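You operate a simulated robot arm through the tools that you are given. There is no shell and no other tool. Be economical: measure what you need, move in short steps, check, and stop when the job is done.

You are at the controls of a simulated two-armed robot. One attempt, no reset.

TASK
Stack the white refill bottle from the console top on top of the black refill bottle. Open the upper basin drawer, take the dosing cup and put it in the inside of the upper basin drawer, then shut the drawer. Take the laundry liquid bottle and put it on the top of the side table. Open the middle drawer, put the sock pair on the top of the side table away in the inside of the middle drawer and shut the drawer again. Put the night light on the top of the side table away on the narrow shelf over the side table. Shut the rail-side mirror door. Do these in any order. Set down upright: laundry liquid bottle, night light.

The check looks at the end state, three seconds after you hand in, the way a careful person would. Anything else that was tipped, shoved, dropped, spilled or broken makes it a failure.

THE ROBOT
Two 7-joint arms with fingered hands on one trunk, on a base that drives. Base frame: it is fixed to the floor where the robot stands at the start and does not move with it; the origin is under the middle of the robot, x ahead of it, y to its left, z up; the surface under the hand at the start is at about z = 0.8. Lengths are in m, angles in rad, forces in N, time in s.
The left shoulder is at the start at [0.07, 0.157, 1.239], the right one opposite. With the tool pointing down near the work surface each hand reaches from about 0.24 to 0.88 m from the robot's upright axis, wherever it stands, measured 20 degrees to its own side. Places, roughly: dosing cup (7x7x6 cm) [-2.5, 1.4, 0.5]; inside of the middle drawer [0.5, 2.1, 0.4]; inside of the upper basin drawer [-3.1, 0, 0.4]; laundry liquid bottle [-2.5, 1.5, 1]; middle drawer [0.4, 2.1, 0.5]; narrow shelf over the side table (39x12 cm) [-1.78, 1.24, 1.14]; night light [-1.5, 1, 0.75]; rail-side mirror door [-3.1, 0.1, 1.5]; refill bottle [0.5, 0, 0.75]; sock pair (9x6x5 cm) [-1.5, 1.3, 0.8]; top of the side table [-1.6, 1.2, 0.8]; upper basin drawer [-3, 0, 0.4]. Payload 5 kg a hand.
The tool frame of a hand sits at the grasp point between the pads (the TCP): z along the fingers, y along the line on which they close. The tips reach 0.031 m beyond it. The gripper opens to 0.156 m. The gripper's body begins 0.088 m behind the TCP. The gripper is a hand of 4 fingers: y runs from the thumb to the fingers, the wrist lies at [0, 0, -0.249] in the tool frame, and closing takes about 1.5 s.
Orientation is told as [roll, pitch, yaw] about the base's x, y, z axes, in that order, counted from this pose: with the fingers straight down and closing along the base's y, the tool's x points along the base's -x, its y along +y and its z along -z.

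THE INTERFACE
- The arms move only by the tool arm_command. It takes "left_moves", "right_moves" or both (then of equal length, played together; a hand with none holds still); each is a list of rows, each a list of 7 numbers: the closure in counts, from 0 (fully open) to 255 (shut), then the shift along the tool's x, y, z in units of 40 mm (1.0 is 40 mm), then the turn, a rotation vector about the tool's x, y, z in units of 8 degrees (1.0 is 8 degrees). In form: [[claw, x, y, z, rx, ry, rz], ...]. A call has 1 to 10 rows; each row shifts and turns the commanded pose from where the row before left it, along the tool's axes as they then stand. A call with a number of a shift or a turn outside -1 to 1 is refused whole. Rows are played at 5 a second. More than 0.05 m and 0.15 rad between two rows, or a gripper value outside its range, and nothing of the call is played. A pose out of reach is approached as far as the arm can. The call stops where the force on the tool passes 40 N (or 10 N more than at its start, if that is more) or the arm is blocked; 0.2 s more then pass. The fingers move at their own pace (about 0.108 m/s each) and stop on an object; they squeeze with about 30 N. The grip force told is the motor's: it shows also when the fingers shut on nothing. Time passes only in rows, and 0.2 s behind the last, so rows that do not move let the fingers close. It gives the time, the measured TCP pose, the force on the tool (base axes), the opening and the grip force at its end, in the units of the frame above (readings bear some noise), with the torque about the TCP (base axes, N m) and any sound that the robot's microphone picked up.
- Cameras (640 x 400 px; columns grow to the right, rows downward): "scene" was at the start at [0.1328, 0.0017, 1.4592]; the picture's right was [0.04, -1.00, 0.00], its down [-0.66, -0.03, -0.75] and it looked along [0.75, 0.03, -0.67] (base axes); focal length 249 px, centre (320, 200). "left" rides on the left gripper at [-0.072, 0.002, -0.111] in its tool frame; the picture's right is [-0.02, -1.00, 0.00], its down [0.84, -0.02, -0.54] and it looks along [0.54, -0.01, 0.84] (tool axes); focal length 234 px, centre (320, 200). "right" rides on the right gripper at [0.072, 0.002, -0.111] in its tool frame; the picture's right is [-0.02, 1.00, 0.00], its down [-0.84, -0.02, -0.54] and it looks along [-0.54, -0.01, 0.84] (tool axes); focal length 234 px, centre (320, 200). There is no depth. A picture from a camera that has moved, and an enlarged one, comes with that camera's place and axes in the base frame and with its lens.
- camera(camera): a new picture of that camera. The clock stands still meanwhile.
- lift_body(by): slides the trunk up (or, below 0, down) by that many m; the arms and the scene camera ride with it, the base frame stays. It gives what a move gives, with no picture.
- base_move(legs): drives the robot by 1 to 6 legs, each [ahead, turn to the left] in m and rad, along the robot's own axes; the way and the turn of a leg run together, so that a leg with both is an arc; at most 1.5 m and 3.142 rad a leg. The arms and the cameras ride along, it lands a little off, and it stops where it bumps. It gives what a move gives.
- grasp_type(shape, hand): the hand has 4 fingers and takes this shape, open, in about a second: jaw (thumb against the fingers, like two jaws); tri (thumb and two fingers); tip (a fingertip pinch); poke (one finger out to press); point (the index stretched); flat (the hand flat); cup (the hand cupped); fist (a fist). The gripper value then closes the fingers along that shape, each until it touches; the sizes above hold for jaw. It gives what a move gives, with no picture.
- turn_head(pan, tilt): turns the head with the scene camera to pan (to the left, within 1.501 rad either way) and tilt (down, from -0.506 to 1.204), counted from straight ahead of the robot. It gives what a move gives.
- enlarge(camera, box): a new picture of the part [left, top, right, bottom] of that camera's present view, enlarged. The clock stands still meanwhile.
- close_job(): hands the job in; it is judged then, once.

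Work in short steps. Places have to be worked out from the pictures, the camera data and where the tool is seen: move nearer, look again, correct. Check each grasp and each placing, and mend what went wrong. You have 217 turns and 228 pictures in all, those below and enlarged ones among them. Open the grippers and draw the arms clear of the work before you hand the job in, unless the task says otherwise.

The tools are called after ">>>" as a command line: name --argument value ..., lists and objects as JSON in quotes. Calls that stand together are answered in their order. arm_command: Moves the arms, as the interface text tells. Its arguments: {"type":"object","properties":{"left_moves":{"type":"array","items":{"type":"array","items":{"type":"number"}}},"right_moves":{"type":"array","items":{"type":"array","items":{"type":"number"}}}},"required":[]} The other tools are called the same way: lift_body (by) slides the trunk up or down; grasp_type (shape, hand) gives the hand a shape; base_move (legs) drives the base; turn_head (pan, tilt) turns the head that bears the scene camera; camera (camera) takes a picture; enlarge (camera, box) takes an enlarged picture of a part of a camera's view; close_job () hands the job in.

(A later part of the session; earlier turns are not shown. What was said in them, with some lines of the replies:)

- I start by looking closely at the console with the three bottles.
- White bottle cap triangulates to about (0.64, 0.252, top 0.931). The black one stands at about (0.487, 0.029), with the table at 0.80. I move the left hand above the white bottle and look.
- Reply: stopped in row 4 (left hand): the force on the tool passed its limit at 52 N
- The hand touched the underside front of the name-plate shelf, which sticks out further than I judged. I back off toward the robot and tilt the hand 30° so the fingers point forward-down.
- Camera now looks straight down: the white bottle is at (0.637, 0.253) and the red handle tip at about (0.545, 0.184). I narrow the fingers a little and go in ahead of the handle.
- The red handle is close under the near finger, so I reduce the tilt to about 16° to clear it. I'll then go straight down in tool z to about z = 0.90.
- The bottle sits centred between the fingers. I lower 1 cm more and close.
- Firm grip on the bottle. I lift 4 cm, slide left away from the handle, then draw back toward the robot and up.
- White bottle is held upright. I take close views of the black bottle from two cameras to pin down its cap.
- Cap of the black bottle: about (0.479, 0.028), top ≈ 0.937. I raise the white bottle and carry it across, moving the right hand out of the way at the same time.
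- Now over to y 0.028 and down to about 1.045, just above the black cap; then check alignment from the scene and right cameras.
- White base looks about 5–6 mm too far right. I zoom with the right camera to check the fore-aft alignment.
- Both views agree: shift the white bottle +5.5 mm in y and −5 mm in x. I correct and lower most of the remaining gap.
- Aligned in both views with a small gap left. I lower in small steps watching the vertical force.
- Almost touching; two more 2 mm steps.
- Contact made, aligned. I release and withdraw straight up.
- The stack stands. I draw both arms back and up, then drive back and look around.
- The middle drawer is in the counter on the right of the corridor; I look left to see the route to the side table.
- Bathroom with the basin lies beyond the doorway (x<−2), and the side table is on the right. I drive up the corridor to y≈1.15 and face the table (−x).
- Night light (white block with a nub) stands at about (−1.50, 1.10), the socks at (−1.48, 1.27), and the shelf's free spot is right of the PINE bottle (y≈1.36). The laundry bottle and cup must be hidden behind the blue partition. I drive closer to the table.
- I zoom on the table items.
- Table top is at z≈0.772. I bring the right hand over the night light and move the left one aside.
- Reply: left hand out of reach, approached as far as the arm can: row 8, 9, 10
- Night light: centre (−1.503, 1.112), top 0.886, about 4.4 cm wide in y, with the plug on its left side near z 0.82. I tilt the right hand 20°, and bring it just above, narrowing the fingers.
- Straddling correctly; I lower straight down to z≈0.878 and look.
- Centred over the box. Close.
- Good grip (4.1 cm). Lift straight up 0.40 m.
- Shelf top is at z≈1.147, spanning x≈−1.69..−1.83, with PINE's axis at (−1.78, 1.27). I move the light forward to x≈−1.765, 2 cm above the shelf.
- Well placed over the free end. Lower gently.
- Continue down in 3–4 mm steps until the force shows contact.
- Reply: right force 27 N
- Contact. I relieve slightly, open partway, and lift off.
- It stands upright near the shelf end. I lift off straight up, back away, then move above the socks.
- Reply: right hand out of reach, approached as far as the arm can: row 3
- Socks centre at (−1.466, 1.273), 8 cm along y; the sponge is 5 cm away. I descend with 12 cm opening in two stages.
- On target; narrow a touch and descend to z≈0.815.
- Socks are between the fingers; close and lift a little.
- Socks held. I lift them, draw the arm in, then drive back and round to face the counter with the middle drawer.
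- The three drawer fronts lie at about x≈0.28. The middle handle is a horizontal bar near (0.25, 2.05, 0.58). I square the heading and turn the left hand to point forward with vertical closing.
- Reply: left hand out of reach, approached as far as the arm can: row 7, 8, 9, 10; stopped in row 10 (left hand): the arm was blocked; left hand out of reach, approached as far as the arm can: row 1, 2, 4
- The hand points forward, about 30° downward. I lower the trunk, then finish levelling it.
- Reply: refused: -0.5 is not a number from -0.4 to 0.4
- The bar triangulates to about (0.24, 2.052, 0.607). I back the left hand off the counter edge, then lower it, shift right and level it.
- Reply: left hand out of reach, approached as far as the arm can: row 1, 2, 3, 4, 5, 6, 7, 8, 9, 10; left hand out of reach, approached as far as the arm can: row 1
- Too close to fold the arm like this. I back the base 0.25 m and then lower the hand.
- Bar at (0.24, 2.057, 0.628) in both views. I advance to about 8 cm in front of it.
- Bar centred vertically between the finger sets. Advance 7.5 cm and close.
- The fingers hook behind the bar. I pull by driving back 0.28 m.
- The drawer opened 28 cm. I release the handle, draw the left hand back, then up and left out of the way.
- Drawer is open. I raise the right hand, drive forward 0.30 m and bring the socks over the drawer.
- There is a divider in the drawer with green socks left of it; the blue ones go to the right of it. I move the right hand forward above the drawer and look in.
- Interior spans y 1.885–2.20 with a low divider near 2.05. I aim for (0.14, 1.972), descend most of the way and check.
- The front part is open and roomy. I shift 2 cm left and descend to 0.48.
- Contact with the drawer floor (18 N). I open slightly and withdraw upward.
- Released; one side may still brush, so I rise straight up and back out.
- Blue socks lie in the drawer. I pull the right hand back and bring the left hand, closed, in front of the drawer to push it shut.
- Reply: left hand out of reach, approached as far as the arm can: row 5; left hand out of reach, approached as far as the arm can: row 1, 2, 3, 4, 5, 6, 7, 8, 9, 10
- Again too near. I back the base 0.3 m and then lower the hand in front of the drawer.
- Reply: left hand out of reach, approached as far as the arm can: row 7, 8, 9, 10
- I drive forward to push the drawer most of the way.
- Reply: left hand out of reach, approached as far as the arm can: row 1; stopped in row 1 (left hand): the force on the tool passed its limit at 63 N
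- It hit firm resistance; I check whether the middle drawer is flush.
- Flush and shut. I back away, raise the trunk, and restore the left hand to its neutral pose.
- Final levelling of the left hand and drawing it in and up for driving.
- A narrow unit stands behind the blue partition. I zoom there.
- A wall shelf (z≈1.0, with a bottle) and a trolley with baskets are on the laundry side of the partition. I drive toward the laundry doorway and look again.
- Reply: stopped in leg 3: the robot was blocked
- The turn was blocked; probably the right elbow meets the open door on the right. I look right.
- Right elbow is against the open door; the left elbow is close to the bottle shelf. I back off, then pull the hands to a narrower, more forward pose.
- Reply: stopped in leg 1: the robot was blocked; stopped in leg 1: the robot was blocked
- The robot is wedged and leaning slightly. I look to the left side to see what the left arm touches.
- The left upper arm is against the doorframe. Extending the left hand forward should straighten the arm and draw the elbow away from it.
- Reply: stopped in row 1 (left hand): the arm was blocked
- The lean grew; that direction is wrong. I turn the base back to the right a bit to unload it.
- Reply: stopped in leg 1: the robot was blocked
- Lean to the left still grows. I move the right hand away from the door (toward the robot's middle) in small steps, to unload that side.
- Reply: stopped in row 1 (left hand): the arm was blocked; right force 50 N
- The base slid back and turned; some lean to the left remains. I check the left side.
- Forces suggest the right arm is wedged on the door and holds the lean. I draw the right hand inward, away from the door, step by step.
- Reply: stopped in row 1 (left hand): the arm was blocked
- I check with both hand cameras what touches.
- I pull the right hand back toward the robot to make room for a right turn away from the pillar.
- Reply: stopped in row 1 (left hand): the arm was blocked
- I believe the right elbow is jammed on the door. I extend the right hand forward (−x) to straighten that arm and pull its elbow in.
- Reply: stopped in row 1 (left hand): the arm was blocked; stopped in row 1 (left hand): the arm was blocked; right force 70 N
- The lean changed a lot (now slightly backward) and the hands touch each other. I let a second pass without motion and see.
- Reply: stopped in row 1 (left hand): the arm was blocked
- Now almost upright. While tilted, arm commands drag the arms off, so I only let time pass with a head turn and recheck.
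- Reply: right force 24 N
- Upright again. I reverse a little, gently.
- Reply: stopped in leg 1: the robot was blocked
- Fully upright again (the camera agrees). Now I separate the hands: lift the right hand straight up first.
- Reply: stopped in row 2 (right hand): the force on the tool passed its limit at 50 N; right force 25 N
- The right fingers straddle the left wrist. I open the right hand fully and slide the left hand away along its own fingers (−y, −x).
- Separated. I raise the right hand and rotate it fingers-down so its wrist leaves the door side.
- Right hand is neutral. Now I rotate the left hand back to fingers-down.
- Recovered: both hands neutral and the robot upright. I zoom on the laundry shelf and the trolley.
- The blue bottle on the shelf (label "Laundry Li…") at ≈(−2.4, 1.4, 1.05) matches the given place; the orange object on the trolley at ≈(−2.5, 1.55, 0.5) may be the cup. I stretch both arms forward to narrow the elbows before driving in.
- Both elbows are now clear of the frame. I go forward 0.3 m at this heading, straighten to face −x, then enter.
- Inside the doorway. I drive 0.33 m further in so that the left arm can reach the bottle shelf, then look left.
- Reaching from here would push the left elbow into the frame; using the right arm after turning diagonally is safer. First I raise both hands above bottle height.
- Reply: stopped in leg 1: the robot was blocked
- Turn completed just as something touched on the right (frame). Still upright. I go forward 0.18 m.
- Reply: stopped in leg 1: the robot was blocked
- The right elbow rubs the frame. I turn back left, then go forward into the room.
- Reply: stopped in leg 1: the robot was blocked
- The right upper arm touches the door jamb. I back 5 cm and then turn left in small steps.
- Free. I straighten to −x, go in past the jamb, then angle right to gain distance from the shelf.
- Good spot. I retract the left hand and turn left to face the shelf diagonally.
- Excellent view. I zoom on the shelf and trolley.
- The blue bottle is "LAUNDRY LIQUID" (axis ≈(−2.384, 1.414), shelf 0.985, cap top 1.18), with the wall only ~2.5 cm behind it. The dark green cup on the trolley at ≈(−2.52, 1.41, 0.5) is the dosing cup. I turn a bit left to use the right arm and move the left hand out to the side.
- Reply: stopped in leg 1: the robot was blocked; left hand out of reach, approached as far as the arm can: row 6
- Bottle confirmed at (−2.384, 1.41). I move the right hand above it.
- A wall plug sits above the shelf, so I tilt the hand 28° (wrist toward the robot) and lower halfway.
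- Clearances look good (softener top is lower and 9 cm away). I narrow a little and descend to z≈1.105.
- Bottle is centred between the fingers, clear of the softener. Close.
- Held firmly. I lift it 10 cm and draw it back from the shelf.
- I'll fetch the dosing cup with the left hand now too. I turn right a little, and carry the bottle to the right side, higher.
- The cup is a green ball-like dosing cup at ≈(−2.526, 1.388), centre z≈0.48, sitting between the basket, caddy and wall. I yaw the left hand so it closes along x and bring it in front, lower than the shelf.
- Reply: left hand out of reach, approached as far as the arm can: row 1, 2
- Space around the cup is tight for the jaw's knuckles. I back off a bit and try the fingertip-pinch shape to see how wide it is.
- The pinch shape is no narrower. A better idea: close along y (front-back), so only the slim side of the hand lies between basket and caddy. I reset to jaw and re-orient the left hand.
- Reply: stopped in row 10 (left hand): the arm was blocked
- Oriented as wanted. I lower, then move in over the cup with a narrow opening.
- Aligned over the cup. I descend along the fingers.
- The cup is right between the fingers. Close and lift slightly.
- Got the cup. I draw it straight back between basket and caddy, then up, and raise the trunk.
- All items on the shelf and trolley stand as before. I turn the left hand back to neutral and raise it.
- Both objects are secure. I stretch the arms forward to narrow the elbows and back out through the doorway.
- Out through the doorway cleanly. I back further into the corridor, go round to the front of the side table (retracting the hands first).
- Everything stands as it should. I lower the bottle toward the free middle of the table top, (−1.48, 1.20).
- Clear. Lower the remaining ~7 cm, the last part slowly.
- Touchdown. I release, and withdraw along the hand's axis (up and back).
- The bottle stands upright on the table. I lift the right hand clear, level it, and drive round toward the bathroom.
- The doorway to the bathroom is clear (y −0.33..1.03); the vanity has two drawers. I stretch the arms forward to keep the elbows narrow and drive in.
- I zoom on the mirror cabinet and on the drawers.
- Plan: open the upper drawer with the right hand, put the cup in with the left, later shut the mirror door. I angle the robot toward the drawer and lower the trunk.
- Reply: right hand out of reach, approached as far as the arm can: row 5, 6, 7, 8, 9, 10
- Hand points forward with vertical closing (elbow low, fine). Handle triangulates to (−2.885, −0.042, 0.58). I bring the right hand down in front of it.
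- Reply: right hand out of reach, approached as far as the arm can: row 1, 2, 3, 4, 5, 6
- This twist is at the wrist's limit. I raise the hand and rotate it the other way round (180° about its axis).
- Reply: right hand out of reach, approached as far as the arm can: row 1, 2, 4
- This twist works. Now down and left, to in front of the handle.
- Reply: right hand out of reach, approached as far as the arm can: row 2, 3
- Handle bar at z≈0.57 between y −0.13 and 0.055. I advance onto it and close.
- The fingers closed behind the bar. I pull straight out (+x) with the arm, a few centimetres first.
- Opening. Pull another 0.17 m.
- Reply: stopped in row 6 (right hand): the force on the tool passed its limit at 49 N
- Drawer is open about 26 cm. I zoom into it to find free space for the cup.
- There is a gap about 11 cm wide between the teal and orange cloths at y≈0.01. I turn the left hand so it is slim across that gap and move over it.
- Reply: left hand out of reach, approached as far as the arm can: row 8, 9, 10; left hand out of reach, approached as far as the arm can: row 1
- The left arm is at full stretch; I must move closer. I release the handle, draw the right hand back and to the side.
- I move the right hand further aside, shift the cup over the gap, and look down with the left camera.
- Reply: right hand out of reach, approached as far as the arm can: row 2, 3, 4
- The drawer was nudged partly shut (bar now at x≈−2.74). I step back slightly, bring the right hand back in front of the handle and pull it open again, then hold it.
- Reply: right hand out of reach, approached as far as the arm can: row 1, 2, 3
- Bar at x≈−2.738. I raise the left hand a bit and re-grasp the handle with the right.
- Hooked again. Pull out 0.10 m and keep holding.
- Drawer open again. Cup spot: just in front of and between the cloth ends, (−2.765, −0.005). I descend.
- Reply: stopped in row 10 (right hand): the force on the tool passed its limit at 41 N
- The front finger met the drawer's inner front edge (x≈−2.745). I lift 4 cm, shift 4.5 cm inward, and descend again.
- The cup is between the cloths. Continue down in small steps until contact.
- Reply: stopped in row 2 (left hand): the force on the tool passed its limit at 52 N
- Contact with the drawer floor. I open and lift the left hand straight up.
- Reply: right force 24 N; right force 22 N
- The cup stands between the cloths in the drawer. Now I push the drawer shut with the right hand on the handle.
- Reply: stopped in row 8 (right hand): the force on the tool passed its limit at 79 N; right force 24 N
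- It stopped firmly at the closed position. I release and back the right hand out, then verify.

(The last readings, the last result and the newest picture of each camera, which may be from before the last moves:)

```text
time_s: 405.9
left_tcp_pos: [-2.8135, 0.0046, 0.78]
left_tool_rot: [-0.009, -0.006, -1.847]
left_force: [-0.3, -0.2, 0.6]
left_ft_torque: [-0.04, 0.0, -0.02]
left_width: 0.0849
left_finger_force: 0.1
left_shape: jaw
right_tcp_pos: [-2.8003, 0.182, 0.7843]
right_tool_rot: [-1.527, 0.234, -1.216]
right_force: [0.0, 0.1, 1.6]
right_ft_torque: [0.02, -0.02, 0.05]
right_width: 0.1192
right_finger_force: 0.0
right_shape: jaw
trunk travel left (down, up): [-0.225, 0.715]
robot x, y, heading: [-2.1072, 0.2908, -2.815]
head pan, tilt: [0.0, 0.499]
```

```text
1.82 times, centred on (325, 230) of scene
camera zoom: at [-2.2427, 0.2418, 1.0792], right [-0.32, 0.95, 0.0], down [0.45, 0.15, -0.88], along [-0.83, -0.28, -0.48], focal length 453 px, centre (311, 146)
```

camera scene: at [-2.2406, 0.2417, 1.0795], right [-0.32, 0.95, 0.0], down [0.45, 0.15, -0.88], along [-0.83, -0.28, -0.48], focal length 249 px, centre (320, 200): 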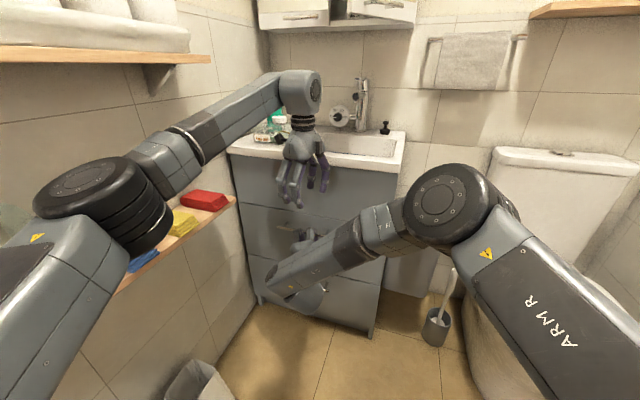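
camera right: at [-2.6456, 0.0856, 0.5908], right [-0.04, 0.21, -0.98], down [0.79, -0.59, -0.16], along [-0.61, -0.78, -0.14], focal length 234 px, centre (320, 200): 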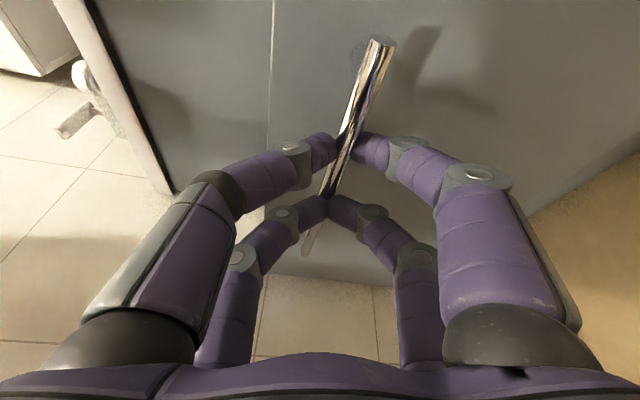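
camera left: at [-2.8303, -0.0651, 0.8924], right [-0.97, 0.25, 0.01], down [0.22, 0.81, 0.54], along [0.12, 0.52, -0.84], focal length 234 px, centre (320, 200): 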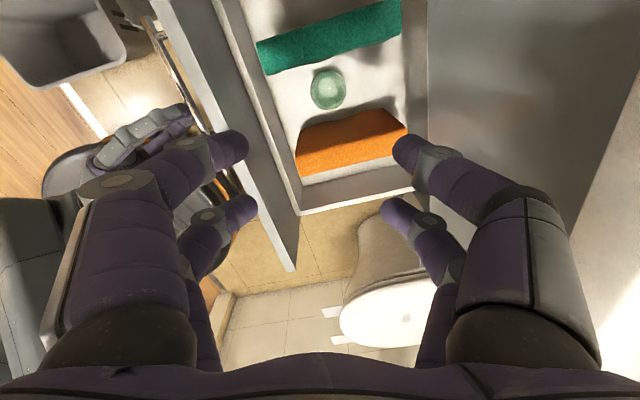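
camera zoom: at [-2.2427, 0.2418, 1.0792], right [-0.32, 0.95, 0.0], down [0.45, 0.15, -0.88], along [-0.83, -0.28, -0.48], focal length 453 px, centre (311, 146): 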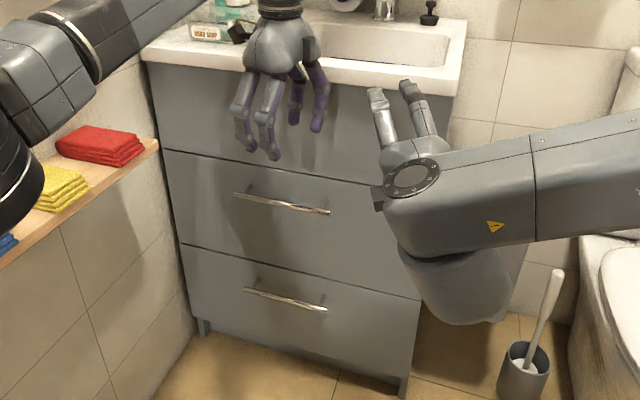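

The drawer is flush with its neighbour. Now the mirror door: I draw both hands back a bit, raise the trunk and turn the left hand to point forward, closed.

>>> arm_command --left_moves '[[115, 0, 0.5, 0, 0, 0, 0], [180, 0, 0.5, 0, 0, 0, 0], [255, 0, 0.8, 0, 0, 0, 0], [255, 0, 0, 0, 0, 0, 0], [255, 0, 0, 0, 0, 0, 0]]' --right_moves '[[60, 0, 0, -0.95, 0, 0, 0], [60, 0, 0, -0.95, 0, 0, 0], [60, 0, 0, -0.95, 0, 0, 0], [60, 0, 0, -0.95, 0, 0, 0], [60, 0, 0, 0, 0, 0, 0]]'

>>> lift_body --by 0.4

>>> arm_command --left_moves '[[255, 0, 0, -0.5, 0, 0, 1], [255, 0, 0, -0.5, 0, 0, 1], [255, 0, 0, -0.5, 0, 0, 1], [255, 0, 0, -0.5, 0, 0, 1], [255, 0, 0, -0.5, 0, 0, 1], [255, 0, 0, -0.5, 0, 0, 1], [255, 0, 0, -0.5, 0, 0, 1], [255, 0, 0, 0, 0, -1, 0], [255, 0, 0, 0, 0, -1, 0], [255, 0, 0, 0, 0, -1, 0]]'

>>> arm_command --left_moves '[[255, 0, 0, 0, 0, -1, 0], [255, 0, 0, 0, 0, -1, 0], [255, 0, 0, 0, 0, -1, 0], [255, 0, 0, 0, 0, -1, 0], [255, 0, 0, 0, 0, -1, 0], [255, 0, 0, 0, 0, -1, 0], [255, 0, 0, 0, 0, -1, 0]]'

>>> camera --camera "scene"

```text
time_s: 407.1
left_tcp_pos: [-2.7442, -0.0171, 0.7786]
left_tool_rot: [-0.011, -0.008, -1.846]
left_force: [-0.7, -1.0, -0.1]
left_ft_torque: [0.02, -0.02, 0.0]
left_width: 0.0
left_finger_force: 29.5
left_shape: jaw
right_tcp_pos: [-2.7127, 0.2138, 0.7871]
right_tool_rot: [-1.527, 0.235, -1.216]
right_force: [-0.5, 0.1, -0.2]
right_ft_torque: [0.0, 0.0, 0.01]
right_width: 0.1194
right_finger_force: 0.2
right_shape: jaw
right hand out of reach, approached as far as the arm can: row 3, 4
trunk travel left (down, up): [-0.225, 0.715]
robot x, y, heading: [-2.104, 0.2861, -2.814]
head pan, tilt: [0.0, 0.499]
```

```text
time_s: 410.9
left_tcp_pos: [-2.7443, -0.0169, 1.1793]
left_tool_rot: [-0.009, -0.007, -1.847]
left_force: [-0.3, -0.4, -0.2]
left_ft_torque: [0.0, 0.0, -0.01]
left_width: 0.0
left_finger_force: 29.9
left_shape: jaw
right_tcp_pos: [-2.7125, 0.2138, 1.1869]
right_tool_rot: [-1.527, 0.234, -1.217]
right_force: [0.6, 0.3, -0.6]
right_ft_torque: [-0.02, 0.03, -0.01]
right_width: 0.1191
right_finger_force: 0.1
right_shape: jaw
trunk travel left (down, up): [-0.625, 0.315]
robot x, y, heading: [-2.1067, 0.29, -2.808]
head pan, tilt: [0.0, 0.499]
```

```text
time_s: 413.1
left_tcp_pos: [-2.741, -0.0154, 1.3189]
left_tool_rot: [-0.002, -0.435, -2.823]
left_force: [0.2, 0.5, -0.2]
left_ft_torque: [-0.01, -0.03, 0.03]
left_width: 0.0
left_finger_force: 29.5
left_shape: jaw
right_tcp_pos: [-2.7116, 0.214, 1.1883]
right_tool_rot: [-1.527, 0.235, -1.217]
right_force: [-0.2, -0.4, 1.0]
right_ft_torque: [0.01, 0.0, -0.03]
right_width: 0.119
right_finger_force: 0.0
right_shape: jaw
trunk travel left (down, up): [-0.625, 0.315]
robot x, y, heading: [-2.1088, 0.2892, -2.812]
head pan, tilt: [0.0, 0.499]
```

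```text
time_s: 414.7
left_tcp_pos: [-2.7426, -0.0157, 1.3193]
left_tool_rot: [-0.009, -1.412, -2.815]
left_force: [-0.4, -0.3, 0.6]
left_ft_torque: [0.02, 0.03, -0.01]
left_width: 0.0
left_finger_force: 30.3
left_shape: jaw
right_tcp_pos: [-2.7127, 0.2144, 1.1875]
right_tool_rot: [-1.527, 0.234, -1.216]
right_force: [0.4, 0.1, -0.1]
right_ft_torque: [0.01, -0.04, -0.01]
right_width: 0.1192
right_finger_force: 0.1
right_shape: jaw
trunk travel left (down, up): [-0.625, 0.315]
robot x, y, heading: [-2.1088, 0.287, -2.815]
head pan, tilt: [0.0, 0.499]
```

```text
26 pictures are left
camera scene: at [-2.243, 0.2406, 1.4792], right [-0.32, 0.95, 0.0], down [0.45, 0.16, -0.88], along [-0.83, -0.28, -0.48], focal length 249 px, centre (320, 200)
```

scene: 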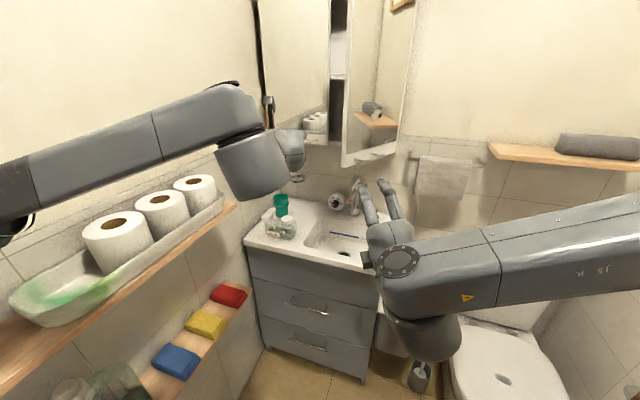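

The mirror door's free edge is at ≈(−2.873, 0.092), hinged at ≈(−3.05, 0.22). I lower the right hand and bring the left to the outer side of the door.

>>> arm_command --right_moves '[[60, 0, 0.9, 0, 0, 0, 0], [60, 0, 0.9, 0, 0, 0, 0], [60, 0, 0.9, 0, 0, 0, 0], [60, 0, 0, 0, 0, 0, 0], [60, 0, 0, 0, 0, 0, 0], [60, 0, 0, 0, 0, 0, 0], [60, 0, 0, 0, 0, 0, 0]]' --left_moves '[[255, -0.3, 0, -0.3, 0, 0, 0], [255, -0.3, 0, -0.2, 0, 0, 0], [255, -0.3, -0.8, 0, 0, 0, 0], [255, 0, -0.9, 0, 0, 0, 0], [255, 0, -0.9, 0, 0, 0, 0], [255, 0, -0.9, 0, 0, 0, 0], [255, 0, -0.8, 0, 0, 0, 0]]'

>>> camera --camera "scene"

```text
time_s: 416.3
left_tcp_pos: [-2.7846, 0.1524, 1.3566]
left_tool_rot: [0.004, -1.408, -2.829]
left_force: [0.1, 1.0, -0.8]
left_ft_torque: [-0.02, -0.02, 0.01]
left_width: 0.0002
left_finger_force: 30.0
left_shape: jaw
right_tcp_pos: [-2.7041, 0.2215, 1.0889]
right_tool_rot: [-1.526, 0.233, -1.219]
right_force: [0.4, 0.4, -0.7]
right_ft_torque: [0.0, -0.01, 0.01]
right_width: 0.119
right_finger_force: 0.1
right_shape: jaw
right hand out of reach, approached as far as the arm can: row 2, 3
trunk travel left (down, up): [-0.625, 0.315]
robot x, y, heading: [-2.1102, 0.2932, -2.814]
head pan, tilt: [0.0, 0.499]
```

```text
25 pictures are left
camera scene: at [-2.2432, 0.2429, 1.4792], right [-0.32, 0.95, 0.0], down [0.45, 0.15, -0.88], along [-0.83, -0.28, -0.48], focal length 249 px, centre (320, 200)
```

scene: 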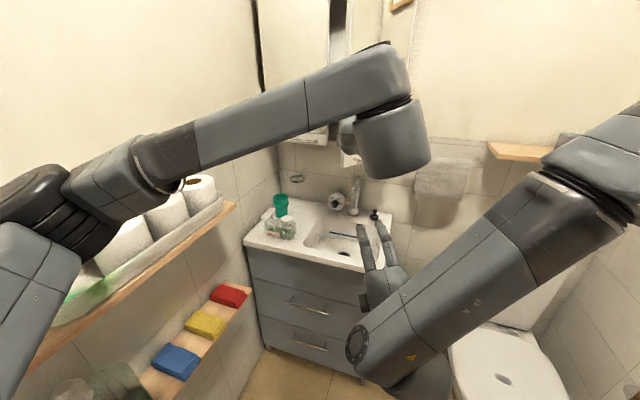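

Now push straight toward the wall (−x).

>>> arm_command --left_moves '[[255, -0.12, -0.25, 0.85, 0, 0, 0], [255, -0.12, -0.25, 0.85, 0, 0, 0], [255, -0.12, -0.22, 0.85, 0, 0, 0], [255, -0.12, -0.15, 0.85, 0, 0, 0], [255, -0.12, -0.1, 0.85, 0, 0, 0]]'

>>> camera --camera "left"

>>> camera --camera "scene"

```text
time_s: 417.5
left_tcp_pos: [-2.9598, 0.1353, 1.3546]
left_tool_rot: [0.004, -1.41, -2.827]
left_force: [-0.4, 0.4, -0.3]
left_ft_torque: [-0.01, 0.01, 0.0]
left_width: 0.0001
left_finger_force: 30.0
left_shape: jaw
right_tcp_pos: [-2.7058, 0.2216, 1.0878]
right_tool_rot: [-1.522, 0.233, -1.218]
right_force: [-0.3, -0.5, -0.3]
right_ft_torque: [0.02, -0.01, -0.03]
right_width: 0.119
right_finger_force: 0.1
right_shape: jaw
trunk travel left (down, up): [-0.625, 0.315]
robot x, y, heading: [-2.1045, 0.2892, -2.808]
head pan, tilt: [0.0, 0.499]
```

```text
24 pictures are left
camera left: at [-2.8667, 0.1636, 1.4438], right [-0.32, 0.95, 0.02], down [0.63, 0.23, -0.74], along [-0.71, -0.22, -0.67], focal length 234 px, centre (320, 200)
```

left: 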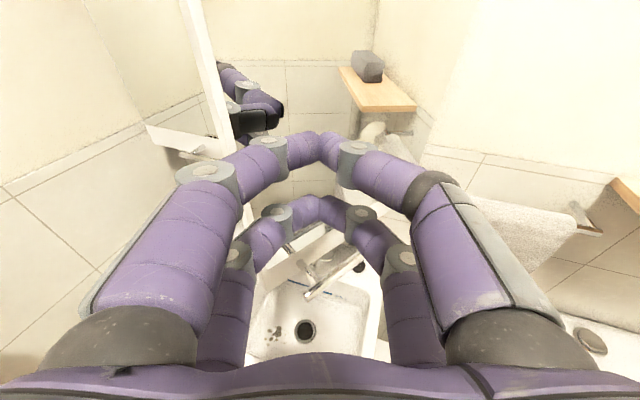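

```text
23 pictures are left
camera scene: at [-2.244, 0.2413, 1.4791], right [-0.32, 0.95, 0.0], down [0.45, 0.15, -0.88], along [-0.83, -0.28, -0.48], focal length 249 px, centre (320, 200)
```

scene: 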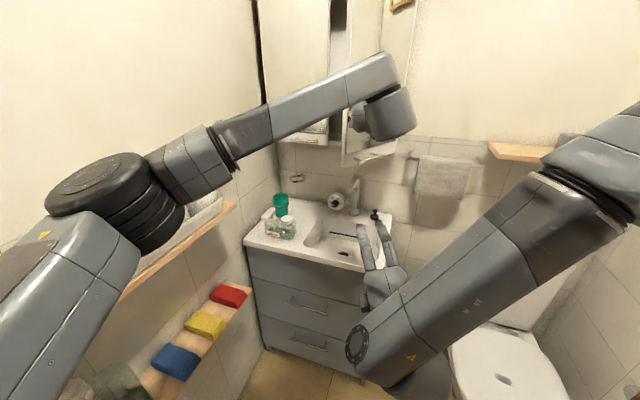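

The hand faces the mirror side but hasn't touched yet; the cabinet plane is deeper (x≈−3.16). I keep pushing.

>>> arm_command --left_moves '[[255, -0.12, -0.25, 0.85, 0, 0, 0], [255, -0.12, -0.2, 0.85, 0, 0, 0], [255, -0.12, -0.15, 0.85, 0, 0, 0], [255, -0.12, -0.15, 0.85, 0, 0, 0], [255, -0.12, -0.1, 0.7, 0, 0, 0]]'

>>> camera --camera "left"

>>> camera --camera "scene"

```text
time_s: 418.7
left_tcp_pos: [-3.0814, 0.1215, 1.3497]
left_tool_rot: [-0.009, -1.409, -2.816]
left_force: [0.5, 0.1, -0.3]
left_ft_torque: [0.01, -0.01, -0.04]
left_width: 0.0002
left_finger_force: 29.7
left_shape: jaw
left hand out of reach, approached as far as the arm can: row 4, 5
right_tcp_pos: [-2.7048, 0.2195, 1.0875]
right_tool_rot: [-1.525, 0.237, -1.219]
right_force: [0.2, -1.0, -0.6]
right_ft_torque: [-0.02, -0.01, -0.03]
right_width: 0.1189
right_finger_force: 0.0
right_shape: jaw
trunk travel left (down, up): [-0.625, 0.315]
robot x, y, heading: [-2.1072, 0.2871, -2.812]
head pan, tilt: [0.0, 0.499]
```

```text
22 pictures are left
camera left: at [-2.9875, 0.1478, 1.4382], right [-0.32, 0.95, 0.03], down [0.63, 0.23, -0.74], along [-0.71, -0.22, -0.67], focal length 234 px, centre (320, 200)
```

left: 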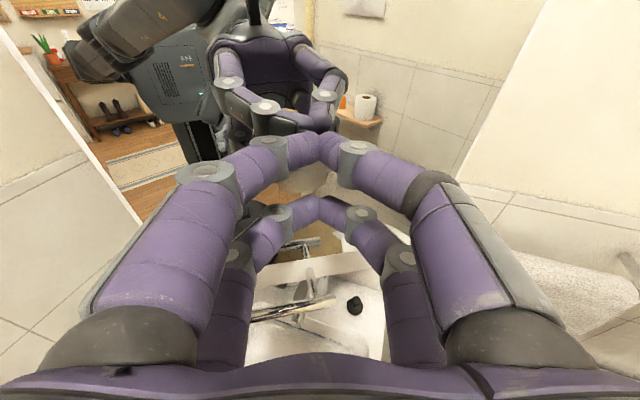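

```text
21 pictures are left
camera scene: at [-2.2426, 0.2397, 1.4791], right [-0.32, 0.95, 0.0], down [0.45, 0.16, -0.88], along [-0.83, -0.28, -0.48], focal length 249 px, centre (320, 200)
```

scene: 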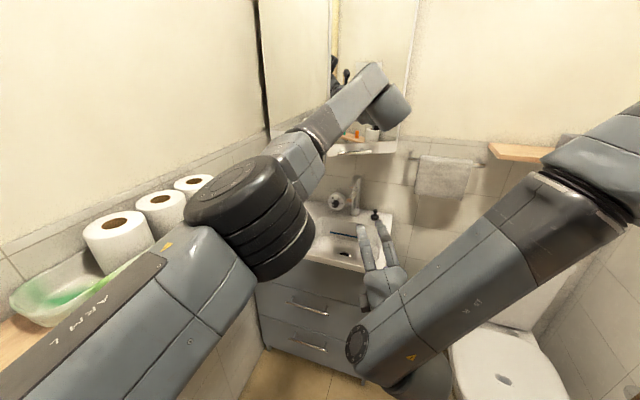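

The door swung nearly shut. Arm is at full reach; I creep the base forward 5 cm to push the rest.

>>> base_move --legs '[[0.06, 0]]'

>>> camera --camera "scene"

```text
time_s: 419.9
left_tcp_pos: [-3.1411, 0.1027, 1.3424]
left_tool_rot: [0.007, -1.402, -2.833]
left_force: [-0.9, 0.1, -0.4]
left_ft_torque: [0.0, 0.02, -0.04]
left_width: 0.0
left_finger_force: 29.8
left_shape: jaw
right_tcp_pos: [-2.7681, 0.202, 1.0855]
right_tool_rot: [-1.521, 0.235, -1.226]
right_force: [1.0, -0.5, 0.6]
right_ft_torque: [-0.01, 0.01, -0.03]
right_width: 0.1191
right_finger_force: 0.0
right_shape: jaw
trunk travel left (down, up): [-0.625, 0.315]
robot x, y, heading: [-2.1692, 0.267, -2.815]
head pan, tilt: [0.0, 0.499]
stopped in leg 1: the force on the tool passed its limit at 49 N (the readings are from after the stop); the commanded pose is now the measured one
```

```text
20 pictures are left
camera scene: at [-2.3057, 0.2177, 1.4785], right [-0.32, 0.95, 0.0], down [0.46, 0.16, -0.88], along [-0.83, -0.28, -0.48], focal length 249 px, centre (320, 200)
```

scene: 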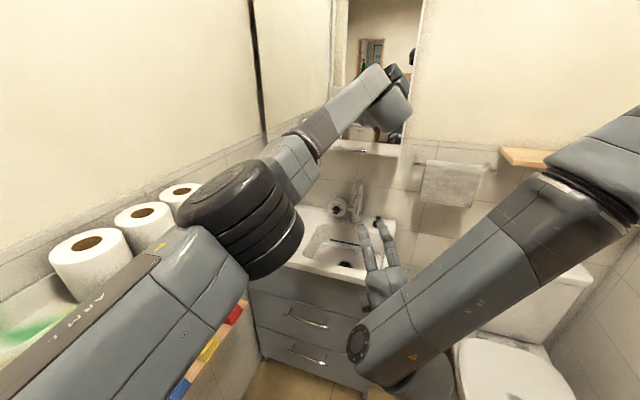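

A firm stop at 49 N. I check whether the two mirror doors are flush.

>>> enlarge --camera "scene" --box '[240, 0, 440, 170]'

>>> camera --camera "left"

```text
2.35 times, centred on (340, 85) of scene
camera zoom: at [-2.3057, 0.2177, 1.4785], right [-0.32, 0.95, 0.0], down [0.46, 0.16, -0.88], along [-0.83, -0.28, -0.48], focal length 586 px, centre (273, 471)
```

zoom: 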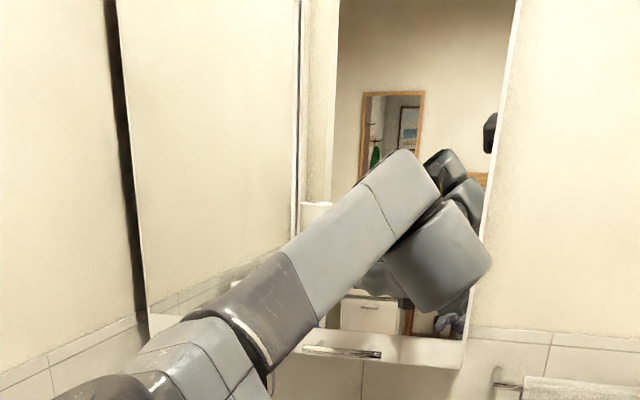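

```text
18 pictures are left
camera left: at [-3.0499, 0.13, 1.432], right [-0.31, 0.95, 0.02], down [0.64, 0.23, -0.73], along [-0.7, -0.22, -0.68], focal length 234 px, centre (320, 200)
```

left: 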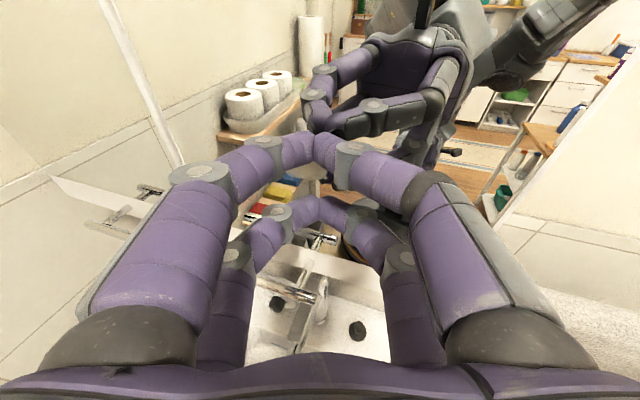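

Looks shut. I back away and check the gap from a distance.

>>> base_move --legs '[[-0.18, 0]]'

>>> arm_command --left_moves '[[255, 0, 0.6, -0.9, 0, 0, 0], [255, 0, 0.6, -0.9, 0, 0, 0], [255, 0.9, 0.3, -0.3, 0, 0, 0], [255, 0.9, 0, 0, 0, 0, 0]]'

>>> enlarge --camera "scene" --box '[220, 0, 440, 180]'

```text
time_s: 421.4
left_tcp_pos: [-2.9692, 0.1574, 1.3443]
left_tool_rot: [0.012, -1.404, -2.834]
left_force: [0.1, -0.4, -1.0]
left_ft_torque: [0.03, 0.0, 0.03]
left_width: 0.0001
left_finger_force: 30.1
left_shape: jaw
right_tcp_pos: [-2.5958, 0.2589, 1.0889]
right_tool_rot: [-1.524, 0.234, -1.223]
right_force: [0.0, 0.4, -0.2]
right_ft_torque: [0.01, 0.04, -0.01]
right_width: 0.1193
right_finger_force: 0.0
right_shape: jaw
trunk travel left (down, up): [-0.625, 0.315]
robot x, y, heading: [-1.9977, 0.3289, -2.806]
head pan, tilt: [0.0, 0.499]
```

```text
time_s: 422.4
left_tcp_pos: [-2.8611, 0.1252, 1.2868]
left_tool_rot: [-0.006, -1.401, -2.812]
left_force: [0.2, -0.5, -0.2]
left_ft_torque: [0.01, 0.01, -0.07]
left_width: 0.0
left_finger_force: 30.2
left_shape: jaw
right_tcp_pos: [-2.5962, 0.2552, 1.0871]
right_tool_rot: [-1.523, 0.236, -1.22]
right_force: [-0.1, -1.4, 0.2]
right_ft_torque: [-0.02, 0.03, -0.05]
right_width: 0.1192
right_finger_force: 0.0
right_shape: jaw
trunk travel left (down, up): [-0.625, 0.315]
robot x, y, heading: [-1.999, 0.3299, -2.806]
head pan, tilt: [0.0, 0.499]
```

```text
2.22 times, centred on (330, 90) of scene
camera zoom: at [-2.1344, 0.2733, 1.4788], right [-0.33, 0.94, 0.0], down [0.45, 0.16, -0.88], along [-0.83, -0.29, -0.48], focal length 554 px, centre (298, 444)
```

zoom: 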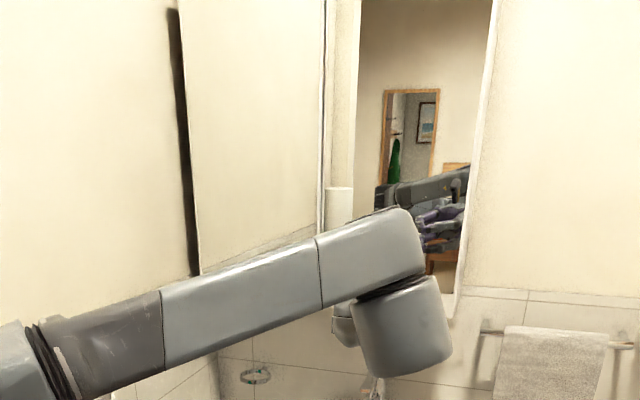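

I square up to face −x, back out of the bathroom a bit and look again.

>>> base_move --legs '[[-0.1, 0], [0, -0.33], [-0.5, 0]]'

>>> turn_head --pan 0.1 --tilt 0.3

>>> camera --camera "scene"

```text
time_s: 427.2
left_tcp_pos: [-2.2684, 0.4617, 1.2885]
left_tool_rot: [0.013, -1.405, 3.114]
left_force: [-0.4, 0.4, -0.4]
left_ft_torque: [-0.03, 0.05, 0.01]
left_width: 0.0001
left_finger_force: 29.5
left_shape: jaw
right_tcp_pos: [-1.9756, 0.493, 1.0874]
right_tool_rot: [-1.524, 0.235, -1.56]
right_force: [-0.3, -0.8, 0.6]
right_ft_torque: [0.0, 0.01, -0.01]
right_width: 0.1191
right_finger_force: 0.1
right_shape: jaw
trunk travel left (down, up): [-0.625, 0.315]
robot x, y, heading: [-1.386, 0.3595, 3.138]
head pan, tilt: [0.0, 0.499]
```

```text
time_s: 427.9
left_tcp_pos: [-2.2677, 0.4609, 1.2891]
left_tool_rot: [0.013, -1.405, 3.112]
left_force: [-0.4, -0.5, 0.0]
left_ft_torque: [-0.02, -0.02, 0.04]
left_width: 0.0
left_finger_force: 30.6
left_shape: jaw
right_tcp_pos: [-1.9754, 0.4941, 1.0882]
right_tool_rot: [-1.524, 0.234, -1.561]
right_force: [0.4, 0.4, 0.4]
right_ft_torque: [0.0, -0.02, -0.04]
right_width: 0.1187
right_finger_force: 0.1
right_shape: jaw
trunk travel left (down, up): [-0.625, 0.315]
robot x, y, heading: [-1.3893, 0.3606, 3.137]
head pan, tilt: [0.099, 0.3]
```

```text
16 pictures are left
camera scene: at [-1.533, 0.3483, 1.4976], right [-0.09, 1.0, 0.0], down [0.29, 0.03, -0.96], along [-0.95, -0.09, -0.3], focal length 249 px, centre (320, 200)
```

scene: 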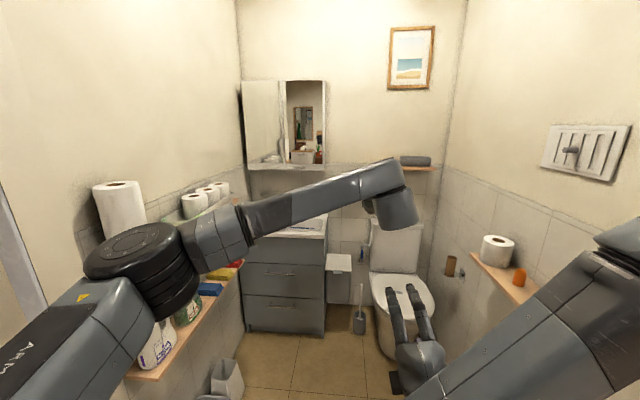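

>>> enlarge --camera "scene" --box '[230, 70, 340, 180]'

>>> enlarge --camera "scene" --box '[220, 220, 350, 345]'

```text
3.64 times, centred on (285, 125) of scene
camera zoom: at [-1.533, 0.3483, 1.4976], right [-0.09, 1.0, 0.0], down [0.29, 0.03, -0.96], along [-0.95, -0.09, -0.3], focal length 906 px, centre (447, 473)
```

zoom: 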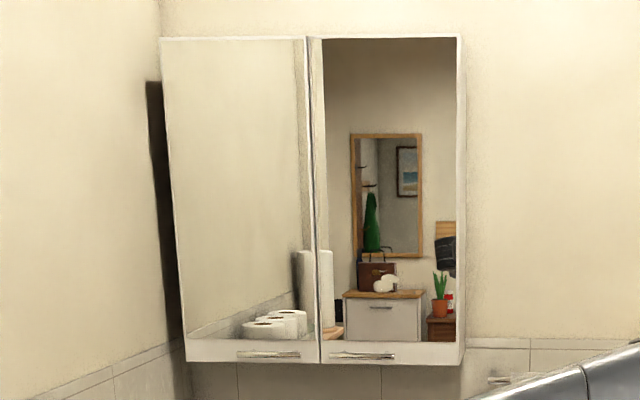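

```text
3.20 times, centred on (285, 282) of scene
camera zoom: at [-1.533, 0.3483, 1.4976], right [-0.09, 1.0, 0.0], down [0.29, 0.03, -0.96], along [-0.95, -0.09, -0.3], focal length 798 px, centre (432, -64)
```

zoom: 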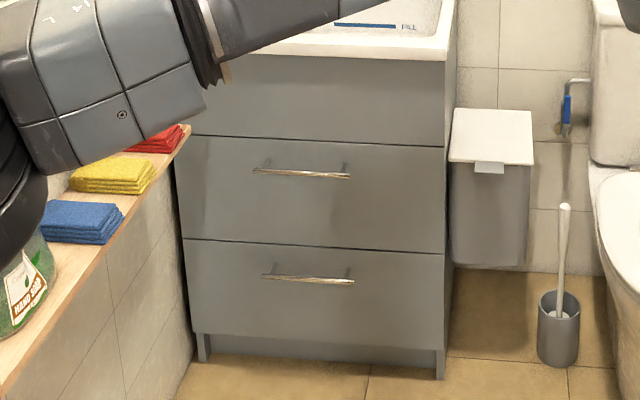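

Mirror doors and drawers are flush. I back out into the corridor and check the side table and the console stack.

>>> base_move --legs '[[-0.55, 0]]'

>>> turn_head --pan -0.75 --tilt 0.4

>>> camera --camera "scene"

```text
time_s: 431.1
left_tcp_pos: [-1.7165, 0.4611, 1.2895]
left_tool_rot: [0.012, -1.406, 3.107]
left_force: [-0.4, -0.2, -0.1]
left_ft_torque: [-0.01, -0.03, 0.0]
left_width: 0.0
left_finger_force: 30.0
left_shape: jaw
right_tcp_pos: [-1.424, 0.4924, 1.0884]
right_tool_rot: [-1.522, 0.233, -1.565]
right_force: [0.0, -0.3, 0.4]
right_ft_torque: [0.02, -0.06, 0.01]
right_width: 0.119
right_finger_force: 0.1
right_shape: jaw
trunk travel left (down, up): [-0.625, 0.315]
robot x, y, heading: [-0.8401, 0.3562, 3.128]
head pan, tilt: [0.099, 0.3]
```

```text
time_s: 432.2
left_tcp_pos: [-1.7165, 0.4614, 1.2884]
left_tool_rot: [0.014, -1.405, 3.107]
left_force: [-0.8, 0.1, 0.0]
left_ft_torque: [0.0, 0.01, -0.01]
left_width: 0.0
left_finger_force: 30.4
left_shape: jaw
right_tcp_pos: [-1.4247, 0.4937, 1.0881]
right_tool_rot: [-1.525, 0.234, -1.566]
right_force: [0.6, 0.1, -0.8]
right_ft_torque: [-0.01, -0.03, -0.02]
right_width: 0.1192
right_finger_force: 0.0
right_shape: jaw
trunk travel left (down, up): [-0.625, 0.315]
robot x, y, heading: [-0.8373, 0.3607, 3.129]
head pan, tilt: [-0.75, 0.4]
```

```text
13 pictures are left
camera scene: at [-0.957, 0.4175, 1.4884], right [0.69, 0.73, 0.0], down [0.28, -0.27, -0.92], along [-0.67, 0.63, -0.39], focal length 249 px, centre (320, 200)
```

scene: 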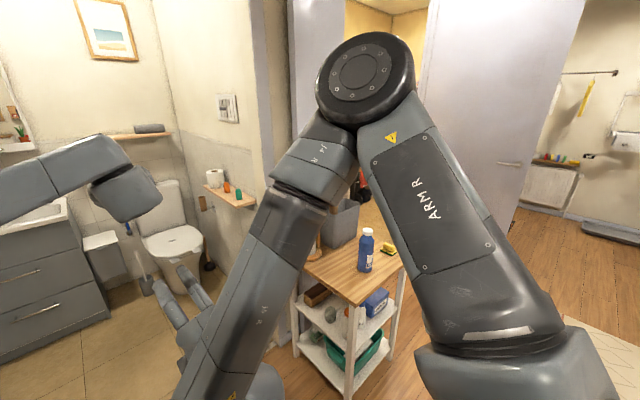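

Everything stands as it should: bottle on the table, drawers and mirror door shut, and the hands are clear of the work. I open the left gripper, and then hand in.

>>> arm_command --left_moves '[[0, 0, 0, 0, 0, 0, 0], [0, 0, 0, -0.8, 0, 0, 0], [0, 0, 0, -0.8, 0, 0, 0], [0, 0, 0, 0, 0, 0, 0], [0, 0, 0, 0, 0, 0, 0], [0, 0, 0, 0, 0, 0, 0]]' --right_moves '[[0, 0, 0, 0, 0, 0, 0], [0, 0, 0, 0, 0, 0, 0], [0, 0, 0, 0, 0, 0, 0], [0, 0, 0, 0, 0, 0, 0], [0, 0, 0, 0, 0, 0, 0], [0, 0, 0, 0, 0, 0, 0]]'

>>> turn_head --pan -0.55 --tilt 0.3

>>> camera --camera "scene"

```text
time_s: 433.6
left_tcp_pos: [-1.6542, 0.4586, 1.2993]
left_tool_rot: [0.013, -1.406, 3.107]
left_force: [0.3, 0.6, -0.4]
left_ft_torque: [0.02, 0.02, -0.02]
left_width: 0.1558
left_finger_force: 0.1
left_shape: jaw
right_tcp_pos: [-1.4244, 0.4927, 1.0882]
right_tool_rot: [-1.525, 0.234, -1.566]
right_force: [-0.2, -0.3, 0.1]
right_ft_torque: [-0.03, 0.01, 0.01]
right_width: 0.1559
right_finger_force: 0.0
right_shape: jaw
trunk travel left (down, up): [-0.625, 0.315]
robot x, y, heading: [-0.8403, 0.3534, 3.128]
head pan, tilt: [-0.75, 0.4]
```

```text
time_s: 434.4
left_tcp_pos: [-1.6529, 0.4593, 1.2986]
left_tool_rot: [0.015, -1.402, 3.106]
left_force: [0.5, 0.3, 0.5]
left_ft_torque: [0.0, -0.02, 0.0]
left_width: 0.1558
left_finger_force: 0.2
left_shape: jaw
right_tcp_pos: [-1.4231, 0.4926, 1.0885]
right_tool_rot: [-1.525, 0.235, -1.567]
right_force: [-0.1, -0.2, 0.2]
right_ft_torque: [-0.01, 0.0, -0.01]
right_width: 0.1562
right_finger_force: 0.2
right_shape: jaw
trunk travel left (down, up): [-0.625, 0.315]
robot x, y, heading: [-0.8376, 0.3515, 3.134]
head pan, tilt: [-0.55, 0.3]
```

```text
12 pictures are left
camera scene: at [-0.9692, 0.4034, 1.4975], right [0.53, 0.85, 0.0], down [0.25, -0.16, -0.96], along [-0.81, 0.51, -0.3], focal length 249 px, centre (320, 200)
```

scene: 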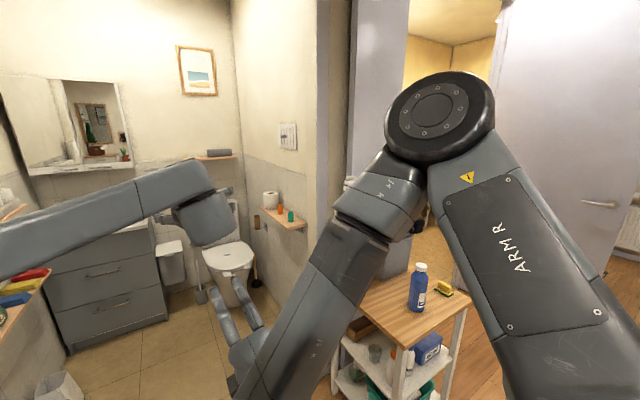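

The elbow hides the shelf; I back 0.35 m and take one last look at it.

>>> base_move --legs '[[-0.3, 0]]'

>>> turn_head --pan -0.35 --tilt 0.2

>>> camera --camera "scene"

```text
time_s: 436.4
left_tcp_pos: [-1.3501, 0.4562, 1.2985]
left_tool_rot: [0.015, -1.404, 3.109]
left_force: [0.0, -0.5, -0.2]
left_ft_torque: [0.0, -0.01, 0.0]
left_width: 0.156
left_finger_force: 0.1
left_shape: jaw
right_tcp_pos: [-1.1201, 0.4894, 1.0879]
right_tool_rot: [-1.523, 0.234, -1.563]
right_force: [-0.3, -0.2, -0.7]
right_ft_torque: [0.01, 0.0, -0.03]
right_width: 0.1559
right_finger_force: 0.1
right_shape: jaw
trunk travel left (down, up): [-0.625, 0.315]
robot x, y, heading: [-0.5373, 0.357, 3.136]
head pan, tilt: [-0.55, 0.3]
```

```text
time_s: 437.2
left_tcp_pos: [-1.3478, 0.4551, 1.2996]
left_tool_rot: [0.013, -1.406, 3.111]
left_force: [0.5, -0.1, 0.5]
left_ft_torque: [-0.02, 0.0, 0.0]
left_width: 0.1559
left_finger_force: 0.1
left_shape: jaw
right_tcp_pos: [-1.1189, 0.4899, 1.0884]
right_tool_rot: [-1.527, 0.233, -1.565]
right_force: [0.0, -0.4, 0.3]
right_ft_torque: [0.02, 0.01, -0.03]
right_width: 0.1559
right_finger_force: 0.0
right_shape: jaw
trunk travel left (down, up): [-0.625, 0.315]
robot x, y, heading: [-0.5356, 0.3534, 3.133]
head pan, tilt: [-0.351, 0.201]
```

```text
11 pictures are left
camera scene: at [-0.6719, 0.384, 1.507], right [0.35, 0.94, 0.0], down [0.19, -0.07, -0.98], along [-0.92, 0.34, -0.2], focal length 249 px, centre (320, 200)
```

scene: 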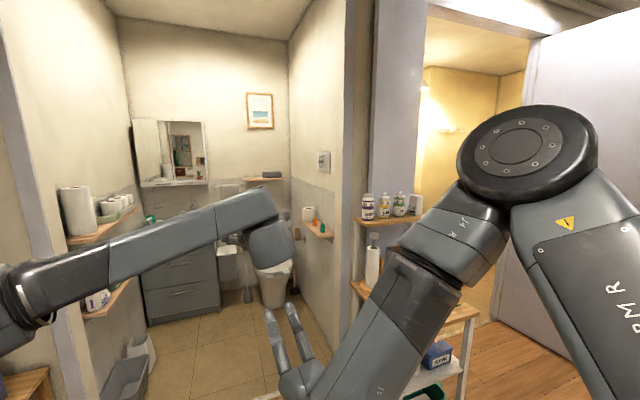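

The three fresheners and the night light stand on the shelf; all the jobs are done and the arms are clear. I hand in.

>>> close_job

```text
The job is handed in.
```

I finished all six tasks and handed the job in. Partway through, the robot got wedged in the laundry doorway and pressed against the open door and the frame; everything in my pictures stood in place afterwards.

- **Refill bottles:** the white one stands on top of the black one. I last looked at the stack just after placing it.
- **Dosing cup:** it sits upright between the cloths in the upper basin drawer, and the drawer is shut flush. A robot arm nudged the drawer partly closed once, so I pulled it open again before putting the cup in.
- **Laundry liquid bottle:** it stands upright on the side table.
- **Sock pair:** it is in the middle drawer, which is shut flush.
- **Night light:** it stands upright on the narrow shelf, beside the air fresheners.
- **Rail-side mirror door:** it is shut flush with its neighbour.
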